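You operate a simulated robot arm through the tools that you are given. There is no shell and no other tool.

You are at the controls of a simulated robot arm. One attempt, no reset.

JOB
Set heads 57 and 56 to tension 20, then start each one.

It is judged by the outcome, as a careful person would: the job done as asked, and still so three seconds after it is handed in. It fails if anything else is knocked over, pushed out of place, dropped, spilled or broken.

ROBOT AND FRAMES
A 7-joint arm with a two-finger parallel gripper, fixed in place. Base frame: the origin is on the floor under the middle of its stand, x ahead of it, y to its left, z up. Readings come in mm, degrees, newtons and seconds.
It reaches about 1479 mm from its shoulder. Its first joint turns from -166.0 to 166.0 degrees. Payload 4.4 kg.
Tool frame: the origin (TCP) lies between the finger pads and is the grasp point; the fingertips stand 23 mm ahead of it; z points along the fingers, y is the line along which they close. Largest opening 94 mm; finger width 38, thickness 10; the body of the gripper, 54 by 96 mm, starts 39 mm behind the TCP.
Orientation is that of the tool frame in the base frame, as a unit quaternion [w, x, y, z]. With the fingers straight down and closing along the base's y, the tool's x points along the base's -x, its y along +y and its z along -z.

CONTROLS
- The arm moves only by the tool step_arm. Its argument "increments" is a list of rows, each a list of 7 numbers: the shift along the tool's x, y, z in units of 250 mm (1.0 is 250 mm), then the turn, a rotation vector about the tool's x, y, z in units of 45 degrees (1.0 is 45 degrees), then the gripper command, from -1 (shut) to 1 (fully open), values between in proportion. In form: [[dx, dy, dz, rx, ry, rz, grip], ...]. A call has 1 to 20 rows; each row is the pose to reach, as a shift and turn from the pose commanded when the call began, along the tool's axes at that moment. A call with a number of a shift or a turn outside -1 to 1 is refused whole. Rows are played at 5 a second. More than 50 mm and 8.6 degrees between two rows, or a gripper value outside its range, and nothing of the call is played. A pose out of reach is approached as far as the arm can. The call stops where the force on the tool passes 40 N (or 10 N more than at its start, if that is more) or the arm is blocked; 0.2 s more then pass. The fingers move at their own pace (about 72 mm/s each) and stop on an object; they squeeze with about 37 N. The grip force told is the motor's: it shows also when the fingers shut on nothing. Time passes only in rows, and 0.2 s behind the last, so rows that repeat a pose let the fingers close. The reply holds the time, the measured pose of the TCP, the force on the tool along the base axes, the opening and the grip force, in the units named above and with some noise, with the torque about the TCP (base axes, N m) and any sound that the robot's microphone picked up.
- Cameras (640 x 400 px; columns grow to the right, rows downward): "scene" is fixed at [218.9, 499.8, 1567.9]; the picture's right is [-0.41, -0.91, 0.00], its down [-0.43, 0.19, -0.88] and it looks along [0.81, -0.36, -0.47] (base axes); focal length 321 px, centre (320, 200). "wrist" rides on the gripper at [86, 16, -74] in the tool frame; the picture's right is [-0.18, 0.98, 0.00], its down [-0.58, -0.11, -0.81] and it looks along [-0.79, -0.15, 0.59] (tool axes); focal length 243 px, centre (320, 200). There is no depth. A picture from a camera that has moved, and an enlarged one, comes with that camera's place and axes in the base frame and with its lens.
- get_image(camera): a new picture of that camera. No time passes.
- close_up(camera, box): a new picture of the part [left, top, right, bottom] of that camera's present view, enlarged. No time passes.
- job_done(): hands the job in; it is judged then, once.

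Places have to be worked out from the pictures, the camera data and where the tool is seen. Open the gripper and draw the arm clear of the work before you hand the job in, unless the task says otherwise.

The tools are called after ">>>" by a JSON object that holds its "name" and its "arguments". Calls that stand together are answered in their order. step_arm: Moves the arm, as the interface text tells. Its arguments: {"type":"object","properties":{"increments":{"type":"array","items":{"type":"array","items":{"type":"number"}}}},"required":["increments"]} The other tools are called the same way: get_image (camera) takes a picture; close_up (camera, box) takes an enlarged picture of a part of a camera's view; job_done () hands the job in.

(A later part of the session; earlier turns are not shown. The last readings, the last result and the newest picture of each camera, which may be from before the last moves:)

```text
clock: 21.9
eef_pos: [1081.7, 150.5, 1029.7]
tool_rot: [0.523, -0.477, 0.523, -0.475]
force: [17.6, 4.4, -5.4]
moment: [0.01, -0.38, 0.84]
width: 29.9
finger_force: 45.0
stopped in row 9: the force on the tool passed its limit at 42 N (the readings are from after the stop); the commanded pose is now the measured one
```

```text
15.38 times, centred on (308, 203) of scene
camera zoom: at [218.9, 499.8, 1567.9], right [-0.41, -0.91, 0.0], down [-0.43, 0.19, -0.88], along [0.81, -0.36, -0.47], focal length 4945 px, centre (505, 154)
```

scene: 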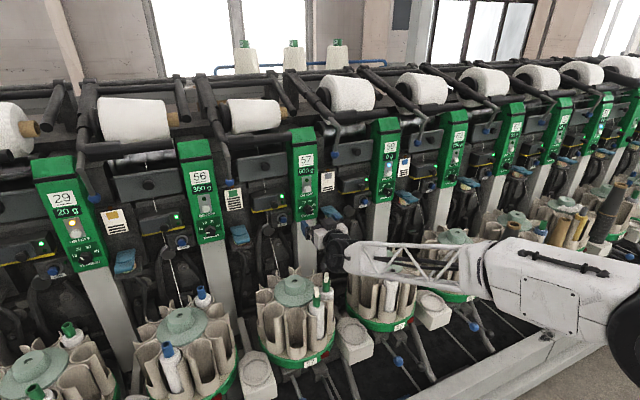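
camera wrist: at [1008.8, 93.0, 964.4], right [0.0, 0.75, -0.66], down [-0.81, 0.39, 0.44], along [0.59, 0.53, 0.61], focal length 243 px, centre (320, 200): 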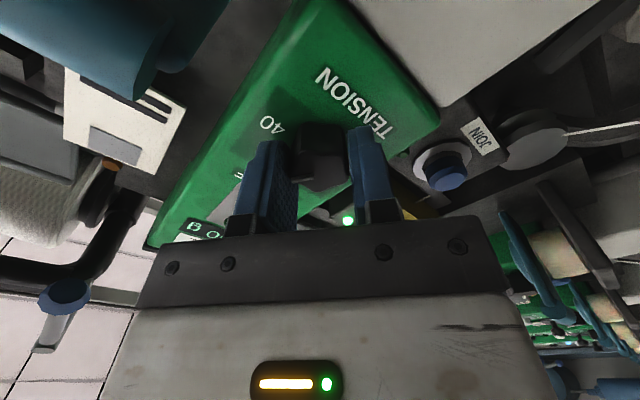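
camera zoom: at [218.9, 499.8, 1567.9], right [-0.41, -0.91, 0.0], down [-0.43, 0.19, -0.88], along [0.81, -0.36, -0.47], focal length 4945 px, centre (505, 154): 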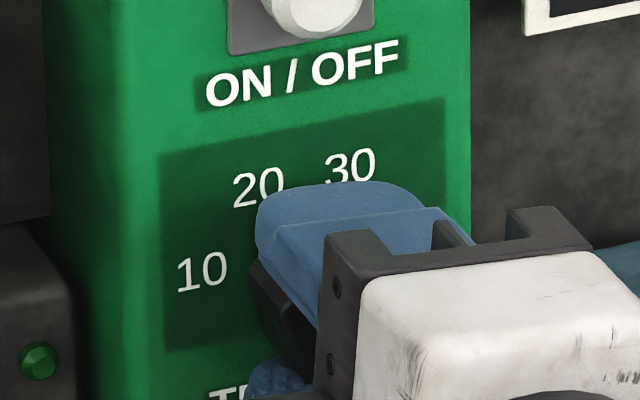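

It turned another 22° before the axial force limit again; the knob is still firmly held. I continue more slowly with a half-millimetre forward shift to relieve the axial pull.

>>> {"name": "step_arm", "arguments": {"increments": [[0, 0, 0.002, 0, 0, 0, -1], [0, 0, 0.003, 0, 0, -0.06, -1], [0, 0, 0.003, 0, 0, -0.12, -1], [0, 0, 0.003, 0, 0, -0.18, -1], [0, 0, 0.003, 0, 0, -0.24, -1], [0, 0, 0.003, 0, 0, -0.3, -1], [0, 0, 0.004, 0, 0, -0.36, -1], [0, 0, 0.004, 0, 0, -0.42, -1], [0, 0, 0.004, 0, 0, -0.48, -1], [0, 0, 0.004, 0, 0, -0.54, -1], [0, 0, 0.004, 0, 0, -0.6, -1], [0, 0, 0.004, 0, 0, -0.66, -1], [0, 0, 0.004, 0, 0, -0.7, -1]]}}

>>> {"name": "close_up", "arguments": {"camera": "wrist", "box": [220, 80, 420, 220]}}

>>> {"name": "get_image", "arguments": {"camera": "scene"}}

```text
clock: 24.7
eef_pos: [1083.0, 150.1, 1029.6]
tool_rot: [-0.375, 0.601, -0.373, 0.599]
force: [-29.4, 5.5, -18.1]
moment: [0.03, 0.15, 0.05]
width: 29.9
finger_force: 44.2
```

```text
2.86 times, centred on (320, 150) of wrist
camera zoom: at [1008.9, 65.2, 1052.8], right [0.0, -0.27, -0.96], down [-0.81, 0.57, -0.16], along [0.59, 0.78, -0.22], focal length 693 px, centre (320, 343)
```

zoom: 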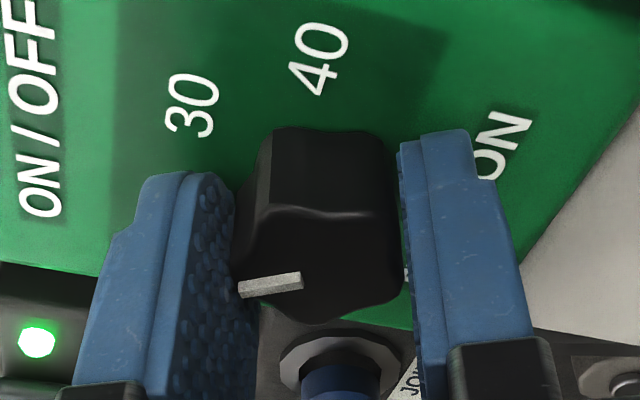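

```text
taken
```

scene: 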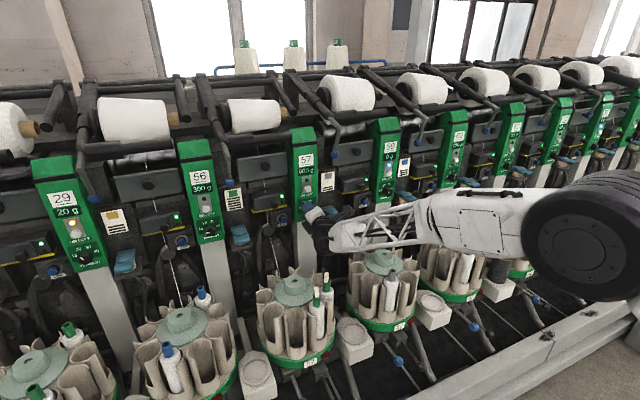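

Roll has reached −116°, so the pointer should be at about −26°, on "20". I release the knob and back straight out.

>>> {"name": "step_arm", "arguments": {"increments": [[0, 0, 0, 0, 0, 0, -0.1], [0, 0, 0, 0, 0, 0, 0.0], [0, 0, 0, 0, 0, 0, 0.0], [0, 0, -0.04, 0, 0, 0, 0.0], [0, 0, -0.12, 0, 0, 0, 0.0], [0, 0, -0.22, 0, 0, 0, 0.0], [0, 0, -0.32, 0, 0, 0, 0.0], [0, 0, -0.4, 0, 0, 0, 0.0], [0, 0, -0.4, 0, 0, 0, 0.0]]}}

>>> {"name": "close_up", "arguments": {"camera": "scene", "box": [290, 190, 326, 216]}}

>>> {"name": "get_image", "arguments": {"camera": "wrist"}}

>>> {"name": "get_image", "arguments": {"camera": "scene"}}

```text
clock: 26.7
eef_pos: [985.0, 149.3, 1030.8]
tool_rot: [-0.375, 0.601, -0.374, 0.599]
force: [-0.2, -0.3, 0.3]
moment: [0.01, 0.0, 0.0]
width: 46.9
finger_force: 0.0
```

```text
15.38 times, centred on (308, 203) of scene
camera zoom: at [218.9, 499.8, 1567.9], right [-0.41, -0.91, 0.0], down [-0.43, 0.19, -0.88], along [0.81, -0.36, -0.47], focal length 4945 px, centre (505, 154)
```

zoom: 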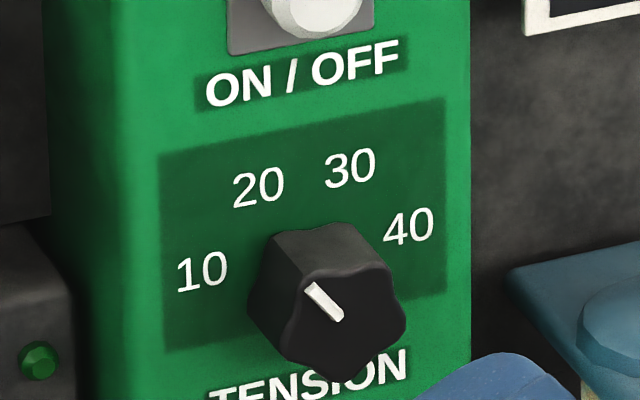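

```text
taken
camera wrist: at [910.1, 63.8, 1053.7], right [0.0, -0.27, -0.96], down [-0.81, 0.57, -0.16], along [0.59, 0.78, -0.22], focal length 243 px, centre (320, 200)
```

wrist: 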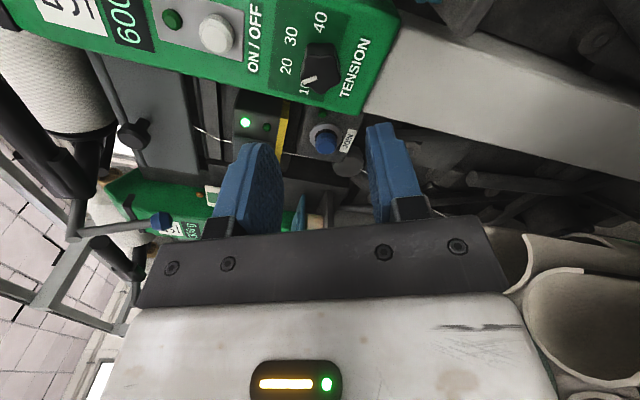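

```text
taken
```

scene: 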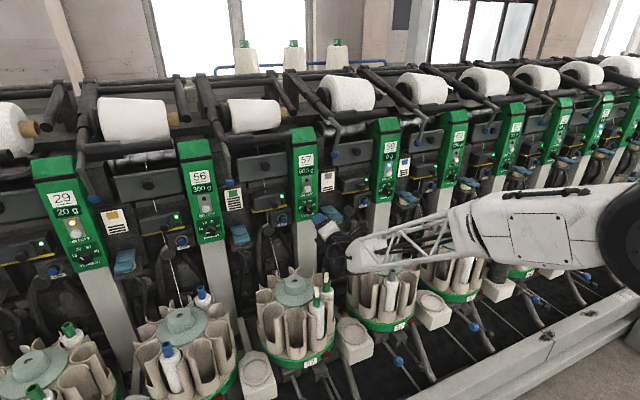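

The pointer is clearly toward "20", but it may be a few degrees past the label's direction. I zoom in with the wrist camera for a more precise reading.

>>> {"name": "close_up", "arguments": {"camera": "wrist", "box": [265, 5, 375, 105]}}

>>> {"name": "close_up", "arguments": {"camera": "scene", "box": [298, 200, 318, 214]}}

>>> {"name": "close_up", "arguments": {"camera": "scene", "box": [72, 240, 100, 262]}}

```text
4.00 times, centred on (320, 55) of wrist
camera zoom: at [910.1, 63.8, 1053.7], right [0.0, -0.27, -0.96], down [-0.81, 0.57, -0.16], along [0.59, 0.78, -0.22], focal length 970 px, centre (320, 780)
```

zoom: 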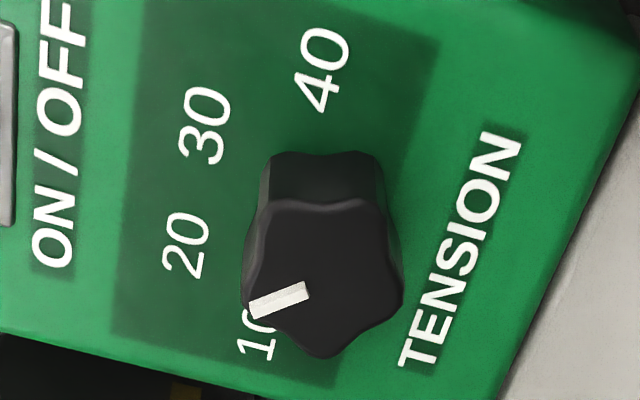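

```text
16.00 times, centred on (308, 207) of scene
camera zoom: at [218.9, 499.8, 1567.9], right [-0.41, -0.91, 0.0], down [-0.43, 0.19, -0.88], along [0.81, -0.36, -0.47], focal length 5143 px, centre (512, 88)
```

zoom: 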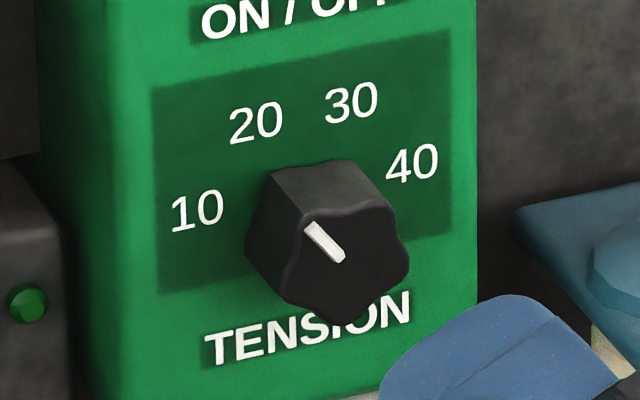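

```text
16.00 times, centred on (86, 251) of scene
camera zoom: at [218.9, 499.8, 1567.9], right [-0.41, -0.91, 0.0], down [-0.43, 0.19, -0.88], along [0.81, -0.36, -0.47], focal length 5143 px, centre (4064, -616)
```

zoom: 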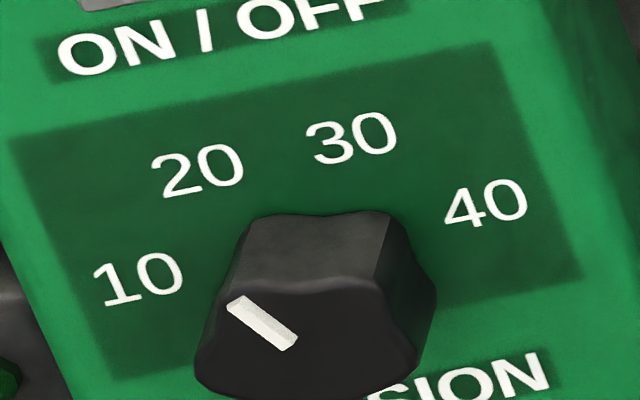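

Measured in 3D, the pointer is at about −37° while the "20" label lies at about −26°: each squeeze rotated the knob an extra ~11° into alignment with the pads. I go back in at the same roll (corrected 1.7 mm in y, 1.2 mm in z) to grip it again and turn it +11°.

>>> {"name": "step_arm", "arguments": {"increments": [[-0.004, -0.007, 0.1, 0, 0, 0, 0.0], [-0.004, -0.007, 0.2, 0, 0, 0, 0.0], [-0.004, -0.007, 0.28, 0, 0, 0, 0.0], [-0.004, -0.007, 0.34, 0, 0, 0, 0.0], [-0.004, -0.007, 0.38, 0, 0, 0, 0.0], [-0.004, -0.007, 0.392, 0, 0, 0, 0.0], [-0.004, -0.007, 0.392, 0, 0, 0, 0.0]]}}

>>> {"name": "close_up", "arguments": {"camera": "wrist", "box": [220, 80, 420, 220]}}

```text
clock: 28.3
eef_pos: [1083.1, 151.2, 1031.0]
tool_rot: [-0.374, 0.601, -0.374, 0.599]
force: [0.2, -0.4, -0.5]
moment: [-0.02, -0.04, 0.01]
width: 46.9
finger_force: 0.1
```

```text
2.86 times, centred on (320, 150) of wrist
camera zoom: at [1007.6, 66.3, 1054.2], right [0.0, -0.27, -0.96], down [-0.81, 0.57, -0.16], along [0.59, 0.78, -0.22], focal length 693 px, centre (320, 343)
```

zoom: 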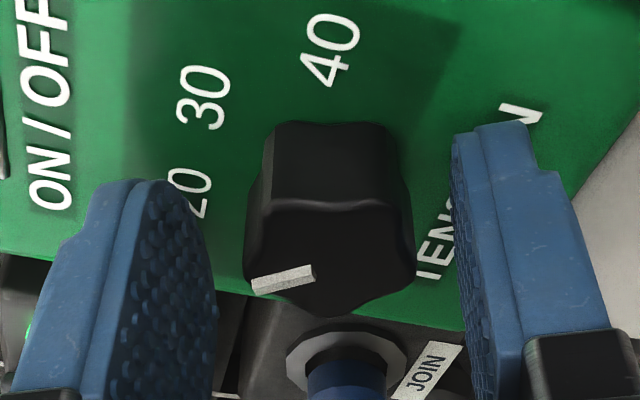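

The knob is centred between the pads again. I close and turn +11° clockwise.

>>> {"name": "step_arm", "arguments": {"increments": [[0.003, -0.001, 0, 0, 0, 0, -0.3], [0.003, -0.001, 0, 0, 0, 0, -1], [0.003, -0.001, 0, 0, 0, 0, -1], [0.003, -0.001, 0, 0, 0, 0.06, -1], [0.003, -0.001, 0, 0, 0, 0.12, -1], [0.003, -0.001, 0, 0, 0, 0.18, -1], [0.003, -0.001, 0, 0, 0, 0.245, -1], [0.003, -0.001, 0, 0, 0, 0.245, -1], [0.003, -0.001, 0, 0, 0, 0.245, -1]]}}

>>> {"name": "close_up", "arguments": {"camera": "wrist", "box": [220, 80, 420, 220]}}

```text
clock: 30.0
eef_pos: [1081.0, 151.6, 1029.9]
tool_rot: [-0.429, 0.563, -0.429, 0.56]
force: [11.5, -7.9, -4.1]
moment: [-0.01, -0.15, 0.4]
width: 29.9
finger_force: 45.0
stopped in row 8: the force on the tool passed its limit at 41 N (the readings are from after the stop); the commanded pose is now the measured one
```

```text
2.86 times, centred on (320, 150) of wrist
camera zoom: at [1007.0, 62.4, 1036.6], right [0.0, -0.08, -1.0], down [-0.81, 0.59, -0.04], along [0.59, 0.8, -0.07], focal length 693 px, centre (320, 343)
```

zoom: 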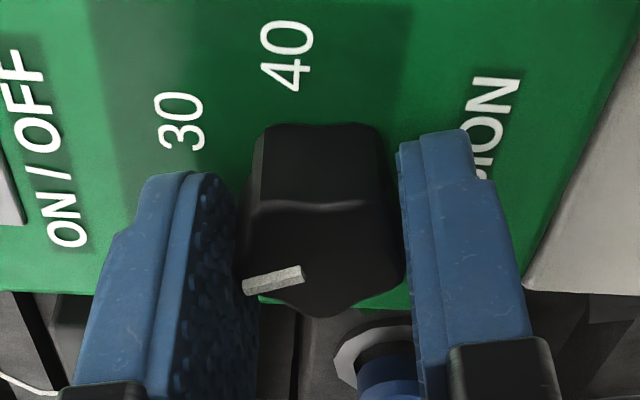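

Roll is now −105°, i.e. +11°. I release, back out and re-measure.

>>> {"name": "step_arm", "arguments": {"increments": [[0, 0, 0, 0, 0, 0, -0.1], [0, 0, 0, 0, 0, 0, 0.0], [0, 0, 0, 0, 0, 0, 0.0], [0, 0, -0.04, 0, 0, 0, 0.0], [0, 0, -0.12, 0, 0, 0, 0.0], [0, 0, -0.22, 0, 0, 0, 0.0], [0, 0, -0.32, 0, 0, 0, 0.0], [0, 0, -0.4, 0, 0, 0, 0.0], [0, 0, -0.4, 0, 0, 0, 0.0]]}}

>>> {"name": "close_up", "arguments": {"camera": "scene", "box": [298, 200, 318, 214]}}

>>> {"name": "close_up", "arguments": {"camera": "wrist", "box": [265, 5, 375, 105]}}

```text
clock: 32.0
eef_pos: [981.2, 150.1, 1029.4]
tool_rot: [-0.43, 0.562, -0.431, 0.56]
force: [-0.2, 0.0, -0.4]
moment: [-0.01, 0.02, 0.0]
width: 47.1
finger_force: 0.0
```

```text
16.00 times, centred on (308, 207) of scene
camera zoom: at [218.9, 499.8, 1567.9], right [-0.41, -0.91, 0.0], down [-0.43, 0.19, -0.88], along [0.81, -0.36, -0.47], focal length 5143 px, centre (512, 88)
```

zoom: 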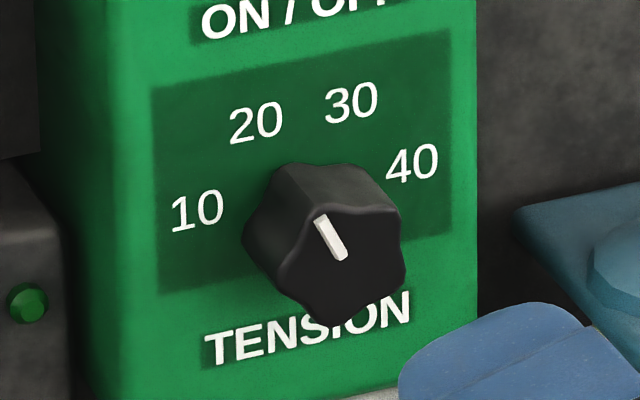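

```text
4.00 times, centred on (320, 55) of wrist
camera zoom: at [908.2, 62.5, 1035.6], right [0.0, -0.08, -1.0], down [-0.81, 0.59, -0.04], along [0.59, 0.8, -0.07], focal length 970 px, centre (320, 780)
```

zoom: 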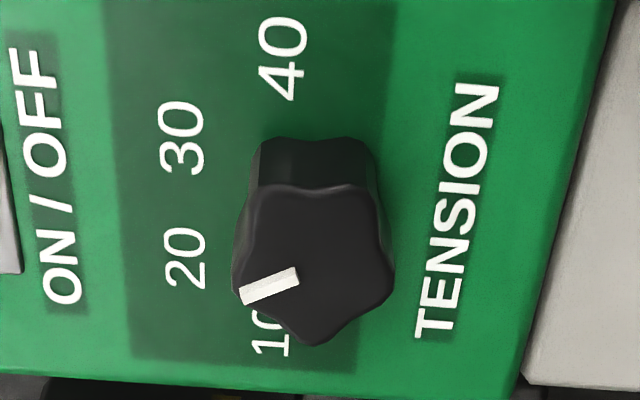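

The pointer now measures −22° (scene) and −28° (wrist), against about −26° for the "20" label. I take tighter close-ups to firm up that reading.

>>> {"name": "close_up", "arguments": {"camera": "wrist", "box": [295, 35, 345, 85]}}

>>> {"name": "close_up", "arguments": {"camera": "scene", "box": [302, 203, 314, 211]}}

>>> {"name": "get_image", "arguments": {"camera": "wrist"}}

```text
8.00 times, centred on (320, 60) of wrist
camera zoom: at [908.2, 62.5, 1035.6], right [0.0, -0.08, -1.0], down [-0.81, 0.59, -0.04], along [0.59, 0.8, -0.07], focal length 1941 px, centre (320, 1320)
```

zoom: 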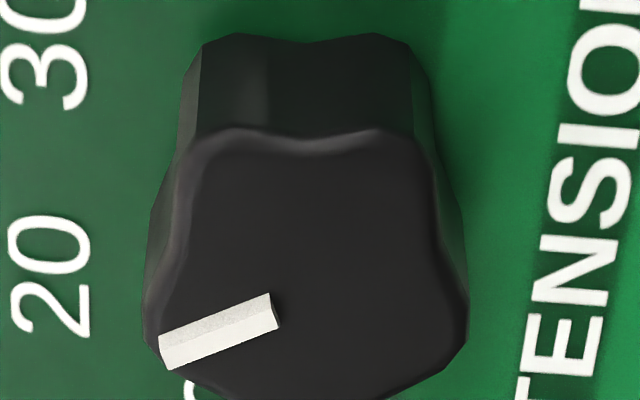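

```text
16.00 times, centred on (308, 207) of scene
camera zoom: at [218.9, 499.8, 1567.9], right [-0.41, -0.91, 0.0], down [-0.43, 0.19, -0.88], along [0.81, -0.36, -0.47], focal length 5143 px, centre (512, 88)
```

zoom: 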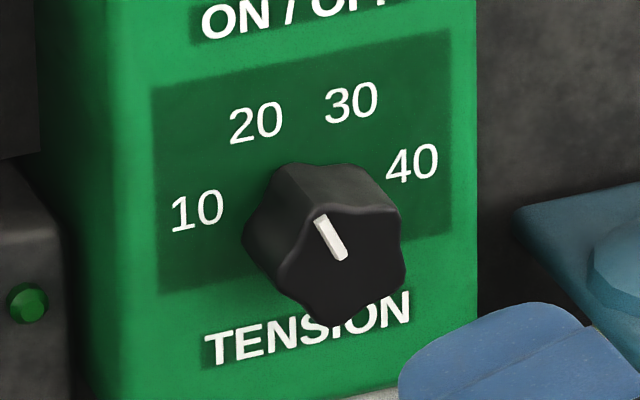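

```text
taken
camera wrist: at [908.2, 62.5, 1035.6], right [0.0, -0.08, -1.0], down [-0.81, 0.59, -0.04], along [0.59, 0.8, -0.07], focal length 243 px, centre (320, 200)
```

wrist: 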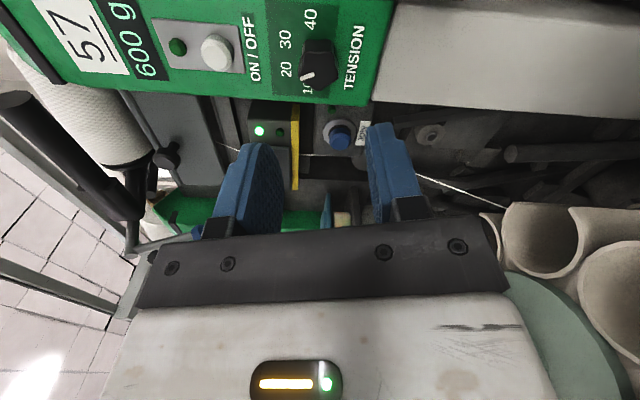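

Reading −26.6° at high zoom from the wrist view matches the "20" label direction, so head 57's tension is set. Next I move sideways to head 56 (knob near y≈473), staying back at x≈982, in two calls.

>>> {"name": "step_arm", "arguments": {"increments": [[-0.125, -0.035, 0, 0, 0, 0, 0.0], [-0.25, -0.07, 0, 0, 0, 0, 0.0], [-0.374, -0.105, 0, 0, 0, 0, 0.0], [-0.498, -0.14, 0, 0, 0, 0, 0.0], [-0.6226, -0.175, 0, 0, 0, 0, 0.0], [-0.6226, -0.175, 0, 0, 0, 0, 0.0]]}}

>>> {"name": "get_image", "arguments": {"camera": "scene"}}

```text
clock: 33.4
eef_pos: [978.4, 314.0, 1032.8]
tool_rot: [-0.429, 0.562, -0.431, 0.561]
force: [-0.5, 0.0, -0.8]
moment: [0.02, 0.01, 0.0]
width: 46.7
finger_force: 0.0
```

```text
taken
```

scene: 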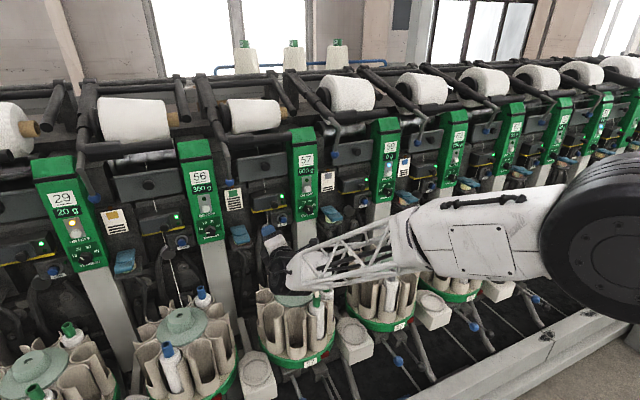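

The hand is halfway. I check the clearance between the wrist or forearm and the green-tipped bobbins beneath before going on.

>>> {"name": "close_up", "arguments": {"camera": "scene", "box": [230, 210, 400, 320]}}

```text
3.64 times, centred on (315, 265) of scene
camera zoom: at [218.9, 499.8, 1567.9], right [-0.41, -0.91, 0.0], down [-0.43, 0.19, -0.88], along [0.81, -0.36, -0.47], focal length 1169 px, centre (338, -36)
```

zoom: 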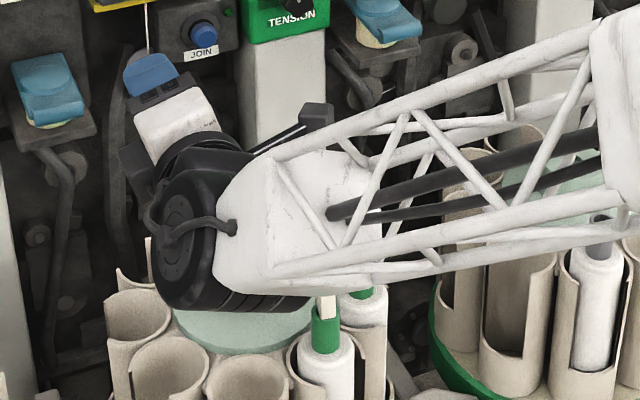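

The bobbin tips are clear below the wrist. I continue the second half to y≈473 and roll to −87° for head 56's knob.

>>> {"name": "step_arm", "arguments": {"increments": [[-0.125, -0.035, 0, 0, 0, 0.1, 0.0], [-0.25, -0.07, 0, 0, 0, 0.2, 0.0], [-0.374, -0.105, 0, 0, 0, 0.3, 0.0], [-0.498, -0.14, 0, 0, 0, 0.402, 0.0], [-0.6226, -0.175, 0, 0, 0, 0.402, 0.0], [-0.6226, -0.175, 0, 0, 0, 0.402, 0.0]]}}

>>> {"name": "get_image", "arguments": {"camera": "scene"}}

>>> {"name": "get_image", "arguments": {"camera": "wrist"}}

```text
clock: 34.8
eef_pos: [978.8, 475.0, 1032.6]
tool_rot: [0.513, -0.488, 0.514, -0.485]
force: [-0.2, 0.8, 0.3]
moment: [0.0, -0.01, 0.01]
width: 46.8
finger_force: 0.0
```

```text
taken
```

scene: 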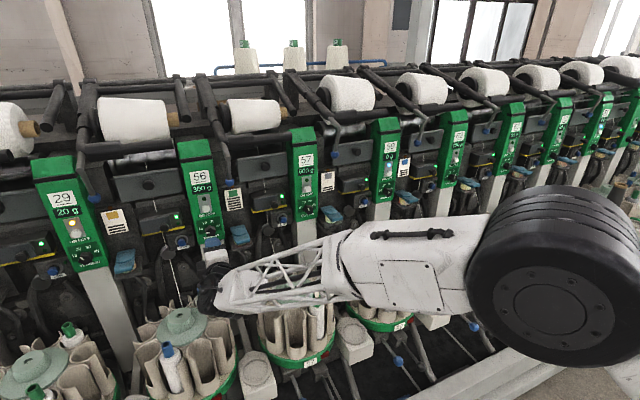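

```text
taken
camera wrist: at [905.0, 390.1, 1012.2], right [0.0, 0.23, -0.97], down [-0.81, 0.57, 0.14], along [0.59, 0.78, 0.19], focal length 243 px, centre (320, 200)
```

wrist: 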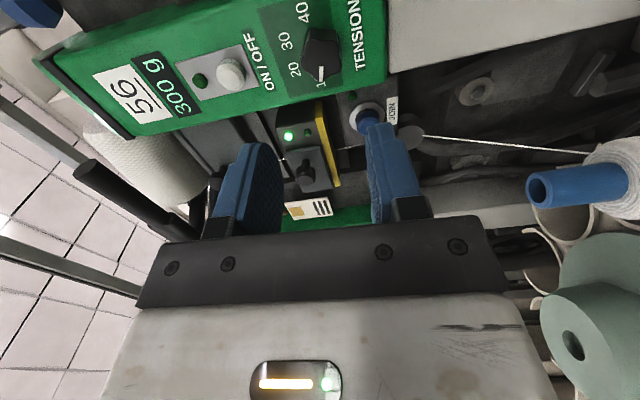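

Head 56's panel is in front of the hand. I zoom in to locate the knob precisely and read its pointer.

>>> {"name": "close_up", "arguments": {"camera": "wrist", "box": [265, 0, 375, 100]}}

>>> {"name": "close_up", "arguments": {"camera": "wrist", "box": [295, 20, 345, 90]}}

>>> {"name": "close_up", "arguments": {"camera": "scene", "box": [180, 210, 280, 310]}}

```text
4.00 times, centred on (320, 50) of wrist
camera zoom: at [905.0, 390.1, 1012.2], right [0.0, 0.23, -0.97], down [-0.81, 0.57, 0.14], along [0.59, 0.78, 0.19], focal length 970 px, centre (320, 800)
```

zoom: 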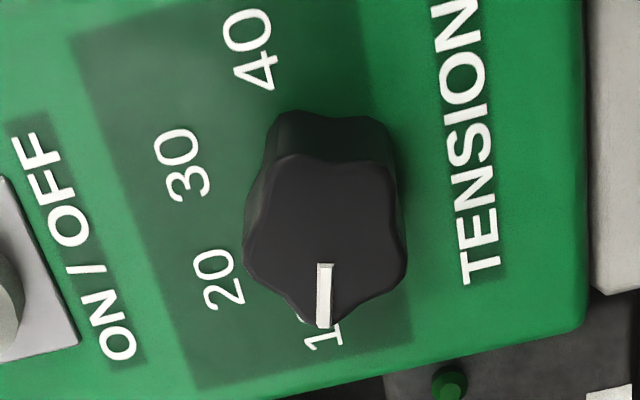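

```text
5.71 times, centred on (320, 55) of wrist
camera zoom: at [905.0, 390.1, 1012.2], right [0.0, 0.23, -0.97], down [-0.81, 0.57, 0.14], along [0.59, 0.78, 0.19], focal length 1386 px, centre (320, 1029)
```

zoom: 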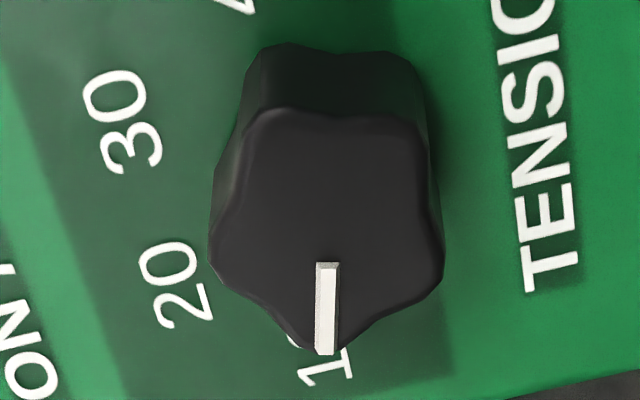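

```text
4.00 times, centred on (230, 260) of scene
camera zoom: at [218.9, 499.8, 1567.9], right [-0.41, -0.91, 0.0], down [-0.43, 0.19, -0.88], along [0.81, -0.36, -0.47], focal length 1286 px, centre (680, -40)
```

zoom: 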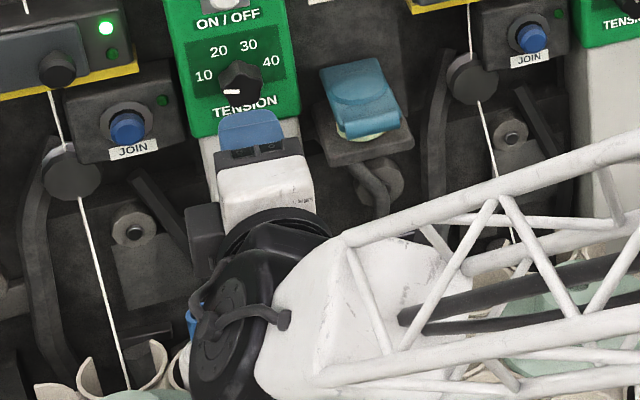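

The labels put head 56's knob axis at about (469.5, 1032.5), with the pointer at about −75° ("10"). I shift 5.6 mm in −y, roll +4° so the lobes match the pads, and advance to x≈1058.

>>> {"name": "step_arm", "arguments": {"increments": [[0.0225, 0.001, 0.0, 0, 0, 0.089, 0.0], [0.0225, 0.001, 0.1, 0, 0, 0.089, 0.0], [0.0225, 0.001, 0.2, 0, 0, 0.089, 0.0], [0.0225, 0.001, 0.28, 0, 0, 0.089, 0.0], [0.0225, 0.001, 0.316, 0, 0, 0.089, 0.0], [0.0225, 0.001, 0.316, 0, 0, 0.089, 0.0]]}}

>>> {"name": "close_up", "arguments": {"camera": "wrist", "box": [220, 30, 420, 170]}}

>>> {"name": "close_up", "arguments": {"camera": "scene", "box": [170, 190, 270, 260]}}

```text
clock: 36.2
eef_pos: [1059.2, 469.9, 1033.3]
tool_rot: [0.528, -0.47, 0.53, -0.468]
force: [-0.5, 0.1, -0.1]
moment: [0.0, -0.02, 0.0]
width: 47.0
finger_force: 0.1
```

```text
2.86 times, centred on (320, 100) of wrist
camera zoom: at [985.3, 384.5, 1006.8], right [0.0, 0.3, -0.95], down [-0.81, 0.56, 0.18], along [0.59, 0.77, 0.24], focal length 693 px, centre (320, 486)
```

zoom: 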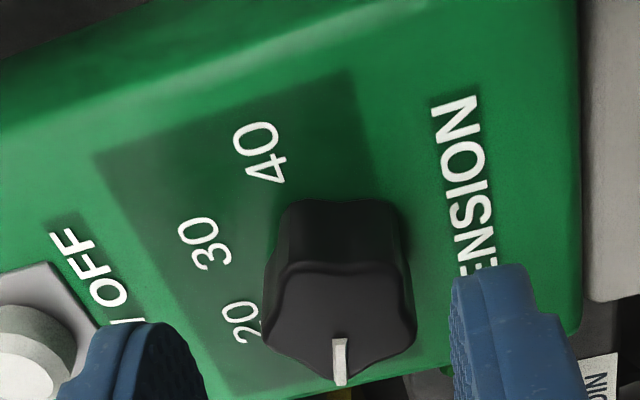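

```text
5.71 times, centred on (220, 225) of scene
camera zoom: at [218.9, 499.8, 1567.9], right [-0.41, -0.91, 0.0], down [-0.43, 0.19, -0.88], along [0.81, -0.36, -0.47], focal length 1837 px, centre (891, 57)
```

zoom: 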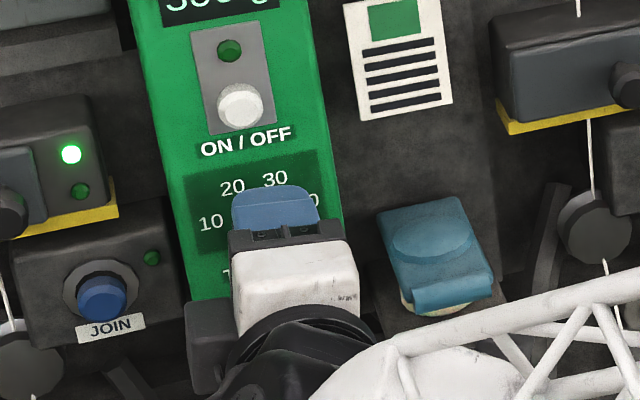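

The knob centre measures (469.6, 1032.5) against a TCP of (468.0, 1033.0). I correct by those 1.6 mm and advance 23 mm to straddle the knob.

>>> {"name": "step_arm", "arguments": {"increments": [[-0.006, 0.003, 0.0, 0, 0, 0, 0.0], [-0.006, 0.003, 0.03, 0, 0, 0, 0.0], [-0.006, 0.003, 0.06, 0, 0, 0, 0.0], [-0.006, 0.003, 0.08, 0, 0, 0, 0.0], [-0.006, 0.003, 0.091, 0, 0, 0, 0.0], [-0.006, 0.003, 0.091, 0, 0, 0, 0.0]]}}

>>> {"name": "close_up", "arguments": {"camera": "wrist", "box": [220, 80, 420, 220]}}

```text
clock: 37.6
eef_pos: [1082.2, 470.9, 1032.8]
tool_rot: [0.528, -0.47, 0.53, -0.468]
force: [0.4, -0.2, 0.7]
moment: [-0.01, -0.03, 0.0]
width: 47.1
finger_force: 0.1
```

```text
2.86 times, centred on (320, 150) of wrist
camera zoom: at [1008.0, 387.3, 1006.0], right [0.0, 0.3, -0.95], down [-0.81, 0.56, 0.18], along [0.59, 0.77, 0.24], focal length 693 px, centre (320, 343)
```

zoom: 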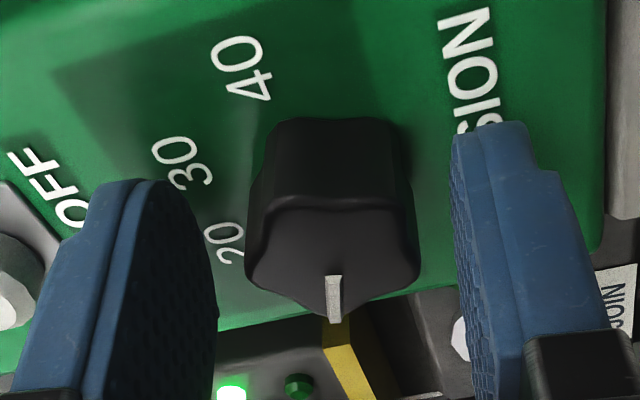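

The knob is centred between the pads. I close and turn clockwise, up to +45° in this call.

>>> {"name": "step_arm", "arguments": {"increments": [[0.004, -0.001, 0, 0, 0, 0, 0.0], [0.004, -0.001, 0, 0, 0, 0, -0.3], [0.004, -0.001, 0, 0, 0, 0, -1], [0.004, -0.001, 0, 0, 0, 0, -1], [0.004, -0.001, 0, 0, 0, 0.1, -1], [0.004, -0.001, 0, 0, 0, 0.2, -1], [0.004, -0.001, 0, 0, 0, 0.3, -1], [0.004, -0.001, 0, 0, 0, 0.4, -1], [0.004, -0.001, 0, 0, 0, 0.5, -1], [0.004, -0.001, 0, 0, 0, 0.6, -1], [0.004, -0.001, 0, 0, 0, 0.7, -1], [0.004, -0.001, 0, 0, 0, 0.8, -1], [0.004, -0.001, 0, 0, 0, 0.9, -1], [0.004, -0.001, 0, 0, 0, 1.0, -1]]}}

>>> {"name": "close_up", "arguments": {"camera": "wrist", "box": [220, 80, 420, 220]}}

```text
clock: 39.8
eef_pos: [1081.3, 470.2, 1029.8]
tool_rot: [0.618, -0.344, 0.62, -0.34]
force: [2.8, 3.3, -2.3]
moment: [-0.04, -0.72, -0.34]
width: 30.1
finger_force: 44.7
stopped in row 10: the force on the tool passed its limit at 43 N (the readings are from after the stop); the commanded pose is now the measured one
```

```text
2.86 times, centred on (320, 150) of wrist
camera zoom: at [1007.4, 405.2, 970.4], right [-0.01, 0.68, -0.73], down [-0.8, 0.43, 0.41], along [0.59, 0.59, 0.54], focal length 693 px, centre (320, 343)
```

zoom: 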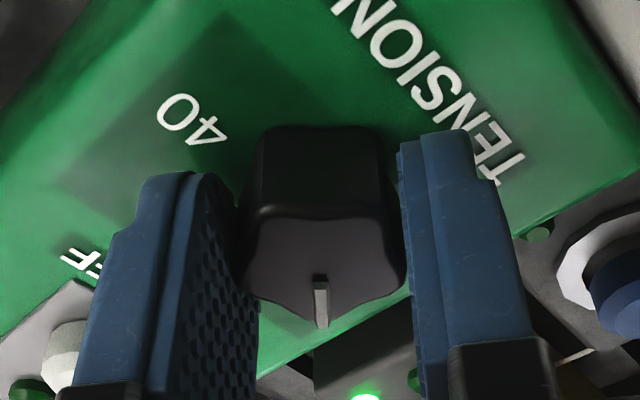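

Turned +25° with the pointer now at about −49°, tracking the hand exactly. I continue the remaining ~24.5° more slowly.

>>> {"name": "step_arm", "arguments": {"increments": [[0, 0, 0, 0, 0, 0.06, -1], [0, 0, 0, 0, 0, 0.12, -1], [0, 0, 0, 0, 0, 0.18, -1], [0, 0, 0, 0, 0, 0.24, -1], [0, 0, 0, 0, 0, 0.3, -1], [0, 0, 0, 0, 0, 0.36, -1], [0, 0, 0, 0, 0, 0.42, -1], [0, 0, 0, 0, 0, 0.48, -1], [0, 0, 0, 0, 0, 0.54, -1], [0, 0, 0, 0, 0, 0.54, -1]]}}

>>> {"name": "close_up", "arguments": {"camera": "wrist", "box": [220, 80, 420, 220]}}

```text
clock: 42.0
eef_pos: [1082.5, 470.5, 1030.1]
tool_rot: [0.675, -0.205, 0.679, -0.203]
force: [-29.3, -3.5, -14.6]
moment: [-0.01, 0.0, -0.44]
width: 30.2
finger_force: 44.9
```

```text
2.86 times, centred on (320, 150) of wrist
camera zoom: at [1007.3, 435.4, 949.4], right [0.0, 0.92, -0.39], down [-0.8, 0.23, 0.55], along [0.6, 0.32, 0.74], focal length 693 px, centre (320, 343)
```

zoom: 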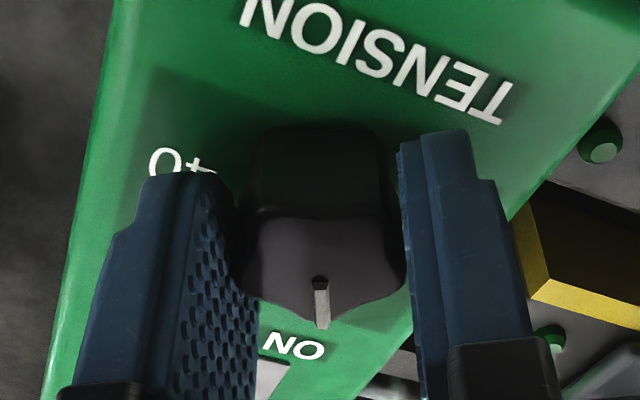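

Roll is −33.5°, so the pointer should be at about −25°. I release, back out and measure.

>>> {"name": "step_arm", "arguments": {"increments": [[0, 0, 0, 0, 0, 0, -0.1], [0, 0, 0, 0, 0, 0, 0.0], [0, 0, 0, 0, 0, 0, 0.0], [0, 0, -0.04, 0, 0, 0, 0.0], [0, 0, -0.12, 0, 0, 0, 0.0], [0, 0, -0.22, 0, 0, 0, 0.0], [0, 0, -0.32, 0, 0, 0, 0.0], [0, 0, -0.4, 0, 0, 0, 0.0], [0, 0, -0.4, 0, 0, 0, 0.0]]}}

>>> {"name": "close_up", "arguments": {"camera": "wrist", "box": [265, 0, 375, 100]}}

>>> {"name": "close_up", "arguments": {"camera": "scene", "box": [200, 218, 224, 235]}}

>>> {"name": "get_image", "arguments": {"camera": "scene"}}

```text
clock: 44.0
eef_pos: [982.6, 472.6, 1031.5]
tool_rot: [0.675, -0.206, 0.679, -0.203]
force: [0.2, -0.6, -0.4]
moment: [0.01, 0.0, 0.01]
width: 47.2
finger_force: 0.0
```

```text
4.00 times, centred on (320, 50) of wrist
camera zoom: at [907.1, 437.3, 949.8], right [0.0, 0.92, -0.39], down [-0.8, 0.23, 0.55], along [0.6, 0.32, 0.74], focal length 970 px, centre (320, 800)
```

zoom: 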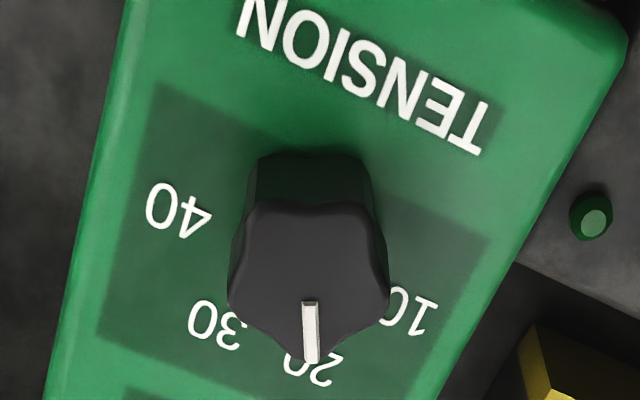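

```text
16.00 times, centred on (212, 226) of scene
camera zoom: at [218.9, 499.8, 1567.9], right [-0.41, -0.91, 0.0], down [-0.43, 0.19, -0.88], along [0.81, -0.36, -0.47], focal length 5143 px, centre (2048, -224)
```

zoom: 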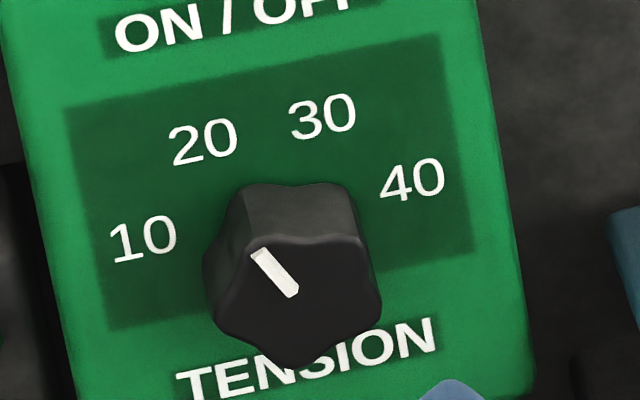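

```text
taken
```

scene: 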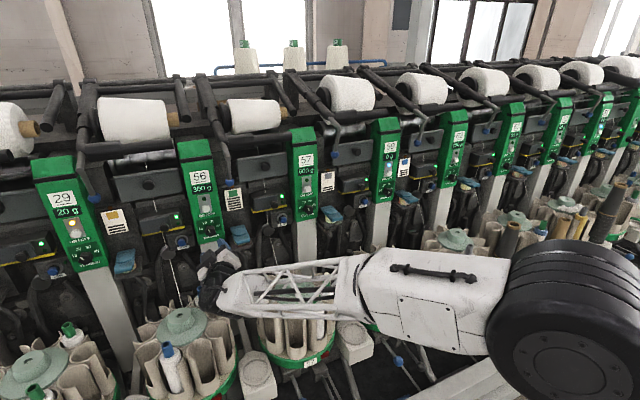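

The scene view reads −25° and the wrist view −22° with the mark squarely on "20", so head 56's tension is set too. Now I close the fingers, rise to the ON/OFF button height of head 56 (z≈1105) and roll −45°, staying back at x≈985.

>>> {"name": "step_arm", "arguments": {"increments": [[-0.04, -0.028, 0.003, 0, 0, -0.16, -1], [-0.082, -0.057, 0.006, 0, 0, -0.33, -1], [-0.123, -0.085, 0.01, 0, 0, -0.5, -1], [-0.164, -0.114, 0.013, 0, 0, -0.67, -1], [-0.205, -0.143, 0.016, 0, 0, -0.84, -1], [-0.245, -0.171, 0.016, 0, 0, -1.0, -1], [-0.245, -0.171, 0.016, 0, 0, -1.0, -1]]}}

>>> {"name": "get_image", "arguments": {"camera": "wrist"}}

>>> {"name": "close_up", "arguments": {"camera": "scene", "box": [160, 170, 280, 250]}}

```text
clock: 45.6
eef_pos: [987.8, 468.7, 1107.3]
tool_rot: [0.546, -0.449, 0.549, -0.446]
force: [-0.9, 0.0, -0.5]
moment: [0.02, 0.0, -0.03]
width: 0.0
finger_force: 36.6
```

```text
taken
camera wrist: at [911.5, 386.5, 1074.2], right [-0.01, 0.37, -0.93], down [-0.81, 0.55, 0.23], along [0.59, 0.75, 0.3], focal length 243 px, centre (320, 200)
```

wrist: 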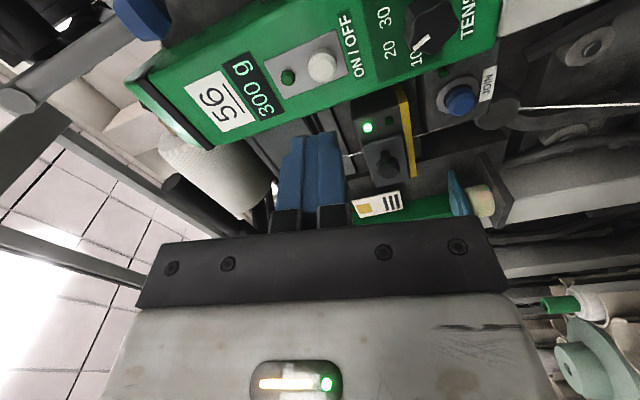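

```text
5.00 times, centred on (220, 210) of scene
camera zoom: at [218.9, 499.8, 1567.9], right [-0.41, -0.91, 0.0], down [-0.43, 0.19, -0.88], along [0.81, -0.36, -0.47], focal length 1607 px, centre (820, 150)
```

zoom: 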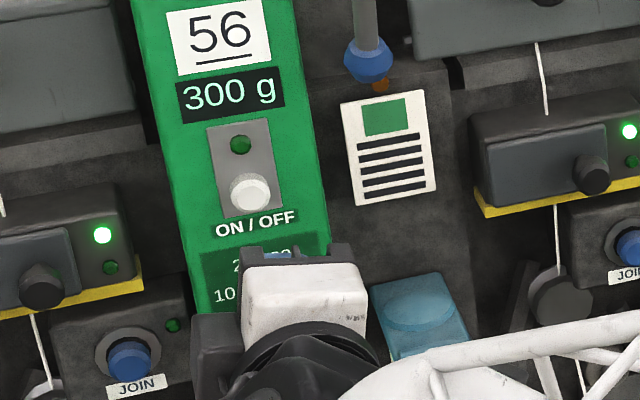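

The hand is at button height with the fingers shut. I zoom in on the button from the wrist to fix its centre.

>>> {"name": "close_up", "arguments": {"camera": "wrist", "box": [265, 25, 375, 105]}}

```text
5.00 times, centred on (320, 65) of wrist
camera zoom: at [911.5, 386.5, 1074.2], right [-0.01, 0.37, -0.93], down [-0.81, 0.55, 0.23], along [0.59, 0.75, 0.3], focal length 1213 px, centre (320, 875)
```

zoom: 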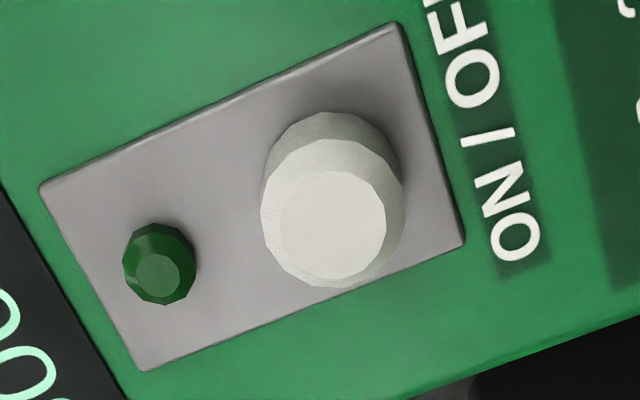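

The button's front face is at about (1096, 469.6, 1105.7). I trim the hand by (+2, −1.3) mm and advance to about 8 mm short of it.

>>> {"name": "step_arm", "arguments": {"increments": [[-0.007, 0.007, 0.06, 0, 0, 0, -1], [-0.007, 0.007, 0.14, 0, 0, 0, -1], [-0.007, 0.007, 0.22, 0, 0, 0, -1], [-0.007, 0.007, 0.28, 0, 0, 0, -1], [-0.007, 0.007, 0.318, 0, 0, 0, -1], [-0.007, 0.007, 0.318, 0, 0, 0, -1]]}}

>>> {"name": "close_up", "arguments": {"camera": "wrist", "box": [220, 60, 420, 200]}}

>>> {"name": "close_up", "arguments": {"camera": "scene", "box": [180, 170, 240, 230]}}

```text
clock: 47.0
eef_pos: [1066.4, 472.3, 1102.5]
tool_rot: [0.546, -0.449, 0.548, -0.446]
force: [0.1, -0.8, 0.6]
moment: [0.04, 0.0, 0.0]
width: 0.2
finger_force: 37.0
```

```text
2.86 times, centred on (320, 130) of wrist
camera zoom: at [992.1, 389.5, 1070.0], right [-0.01, 0.38, -0.93], down [-0.81, 0.55, 0.23], along [0.59, 0.75, 0.3], focal length 693 px, centre (320, 400)
```

zoom: 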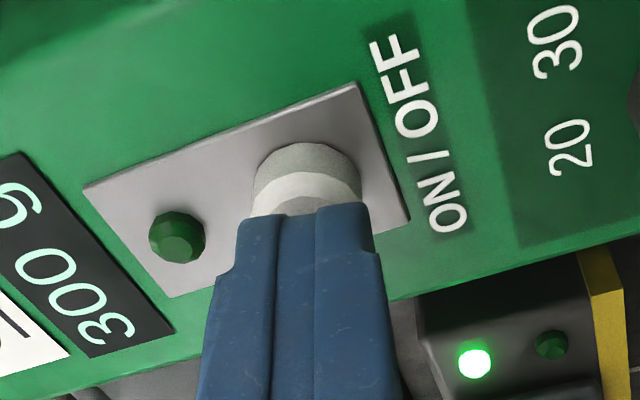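

```text
6.67 times, centred on (210, 200) of scene
camera zoom: at [218.9, 499.8, 1567.9], right [-0.41, -0.91, 0.0], down [-0.43, 0.19, -0.88], along [0.81, -0.36, -0.47], focal length 2143 px, centre (1053, 200)
```

zoom: 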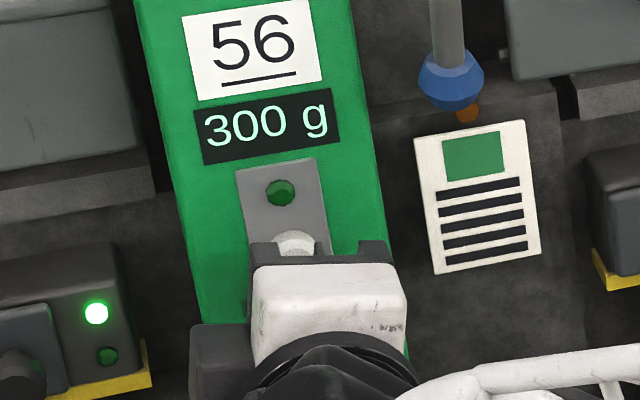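

The wrist view shows the tips about 2.5–3 mm low of the button centre. I correct up by 3 mm and press in to roughly 4 mm past expected contact.

>>> {"name": "step_arm", "arguments": {"increments": [[0.002, -0.012, 0.0, 0, 0, 0, -1], [0.002, -0.012, 0.012, 0, 0, 0, -1], [0.002, -0.012, 0.024, 0, 0, 0, -1], [0.002, -0.012, 0.034, 0, 0, 0, -1], [0.002, -0.012, 0.044, 0, 0, 0, -1]]}}

>>> {"name": "close_up", "arguments": {"camera": "wrist", "box": [220, 60, 420, 200]}}

>>> {"name": "close_up", "arguments": {"camera": "scene", "box": [180, 170, 240, 230]}}

```text
clock: 48.2
eef_pos: [1077.0, 468.6, 1106.0]
tool_rot: [0.546, -0.449, 0.548, -0.447]
force: [-2.2, 0.5, 0.1]
moment: [0.02, 0.04, 0.0]
width: 0.0
finger_force: 37.5
```

```text
2.86 times, centred on (320, 130) of wrist
camera zoom: at [1001.6, 386.5, 1072.6], right [-0.01, 0.38, -0.93], down [-0.81, 0.55, 0.23], along [0.59, 0.75, 0.3], focal length 693 px, centre (320, 400)
```

zoom: 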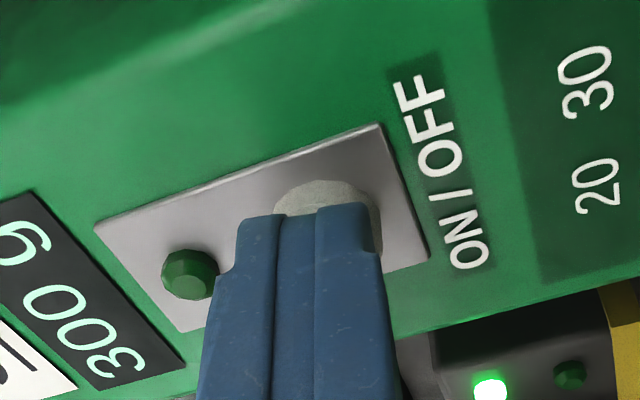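

```text
6.67 times, centred on (210, 200) of scene
camera zoom: at [218.9, 499.8, 1567.9], right [-0.41, -0.91, 0.0], down [-0.43, 0.19, -0.88], along [0.81, -0.36, -0.47], focal length 2143 px, centre (1053, 200)
```

zoom: 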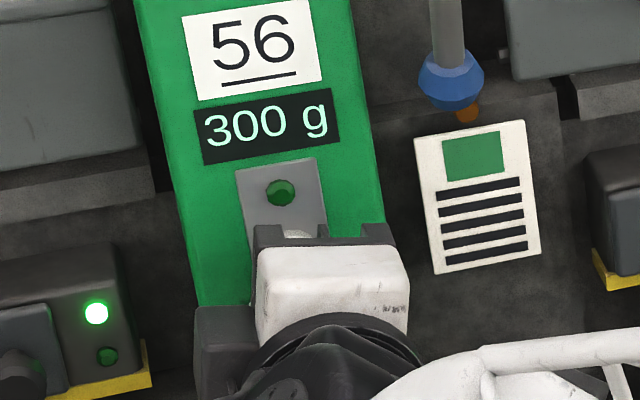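

Only light contact so far (−2 N) and the lamp is still off. I press 3 mm further.

>>> {"name": "step_arm", "arguments": {"increments": [[0, 0, 0.004, 0, 0, 0, -1], [0, 0, 0.008, 0, 0, 0, -1], [0, 0, 0.012, 0, 0, 0, -1]]}}

>>> {"name": "close_up", "arguments": {"camera": "scene", "box": [180, 170, 240, 230]}}

>>> {"name": "close_up", "arguments": {"camera": "wrist", "box": [220, 60, 420, 200]}}

```text
clock: 49.0
eef_pos: [1078.7, 470.4, 1106.9]
tool_rot: [0.546, -0.45, 0.548, -0.447]
force: [-14.9, -7.6, 1.3]
moment: [-0.03, -0.03, -0.16]
width: 0.0
finger_force: 36.9
heard: click
```

```text
6.67 times, centred on (210, 200) of scene
camera zoom: at [218.9, 499.8, 1567.9], right [-0.41, -0.91, 0.0], down [-0.43, 0.19, -0.88], along [0.81, -0.36, -0.47], focal length 2143 px, centre (1053, 200)
```

zoom: 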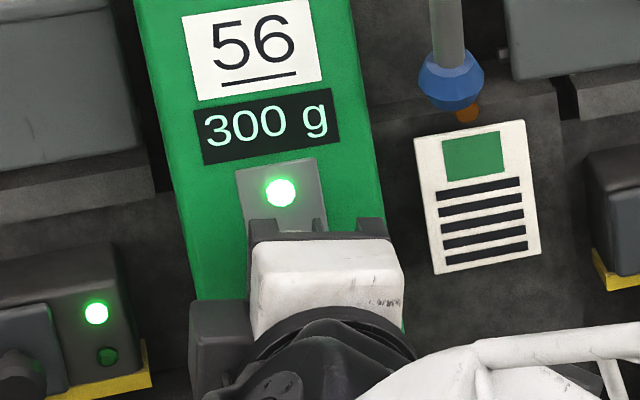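

```text
2.86 times, centred on (320, 130) of wrist
camera zoom: at [1004.7, 387.9, 1074.1], right [-0.01, 0.38, -0.93], down [-0.81, 0.55, 0.23], along [0.59, 0.75, 0.3], focal length 693 px, centre (320, 400)
```

zoom: 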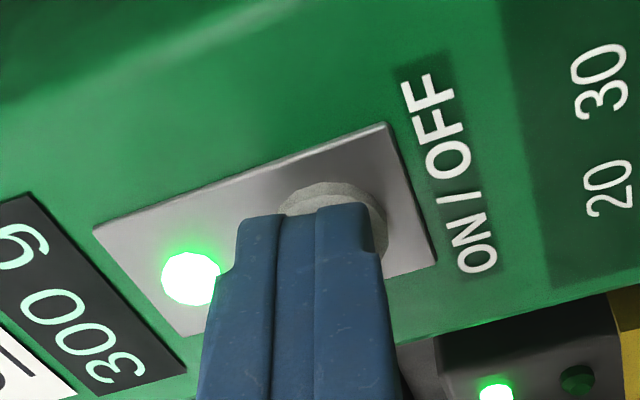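

A click was heard and head 56's lamp is now bright green. I retreat straight back and confirm it stays on.

>>> {"name": "step_arm", "arguments": {"increments": [[0, 0, -0.05, 0, 0, 0, -1], [0, 0, -0.14, 0, 0, 0, -1], [0, 0, -0.24, 0, 0, 0, -1], [0, 0, -0.34, 0, 0, 0, -1], [0, 0, -0.4, 0, 0, 0, -1], [0, 0, -0.4, 0, 0, 0, -1]]}}

>>> {"name": "close_up", "arguments": {"camera": "scene", "box": [160, 150, 340, 260]}}

>>> {"name": "get_image", "arguments": {"camera": "wrist"}}

```text
clock: 50.4
eef_pos: [979.6, 470.6, 1107.5]
tool_rot: [0.546, -0.45, 0.549, -0.445]
force: [-0.8, 0.3, -0.4]
moment: [0.01, 0.0, -0.04]
width: 0.0
finger_force: 37.2
```

```text
3.56 times, centred on (250, 205) of scene
camera zoom: at [218.9, 499.8, 1567.9], right [-0.41, -0.91, 0.0], down [-0.43, 0.19, -0.88], along [0.81, -0.36, -0.47], focal length 1143 px, centre (569, 182)
```

zoom: 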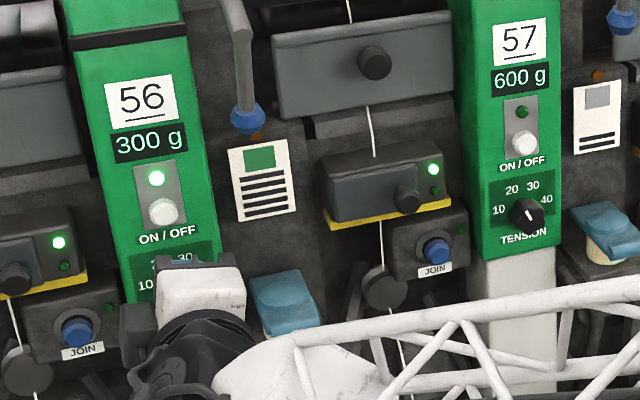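

```text
taken
camera wrist: at [905.3, 388.1, 1074.4], right [-0.01, 0.38, -0.93], down [-0.81, 0.55, 0.23], along [0.59, 0.75, 0.3], focal length 243 px, centre (320, 200)
```

wrist: 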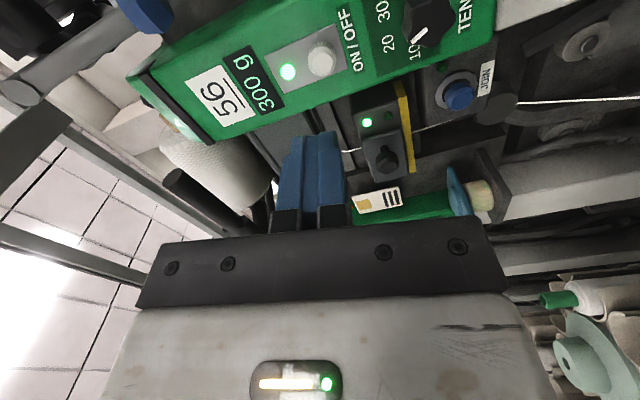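

Head 56 is running (green lamp, tension 20). I move back sideways to head 57 at button height, again in two calls.

>>> {"name": "step_arm", "arguments": {"increments": [[0.125, -0.0246, 0, 0, 0, 0, -1], [0.25, -0.0492, 0, 0, 0, 0, -1], [0.376, -0.0738, 0, 0, 0, 0, -1], [0.501, -0.0984, 0, 0, 0, 0, -1], [0.627, -0.123, 0, 0, 0, 0, -1], [0.627, -0.123, 0, 0, 0, 0, -1]]}}

>>> {"name": "get_image", "arguments": {"camera": "scene"}}

```text
clock: 51.8
eef_pos: [980.8, 310.6, 1108.1]
tool_rot: [0.546, -0.45, 0.549, -0.445]
force: [0.2, -0.3, -0.1]
moment: [0.01, 0.0, -0.01]
width: 0.0
finger_force: 36.8
```

```text
taken
```

scene: 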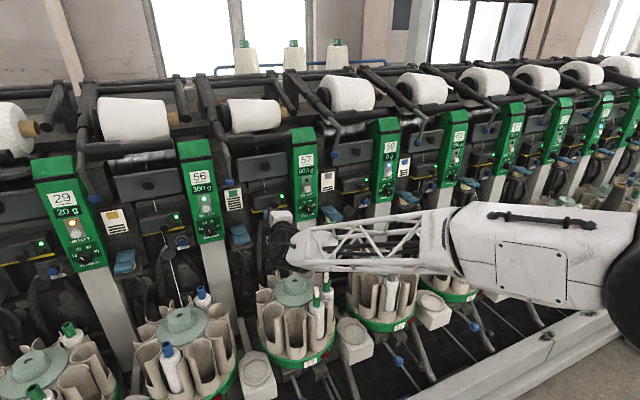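

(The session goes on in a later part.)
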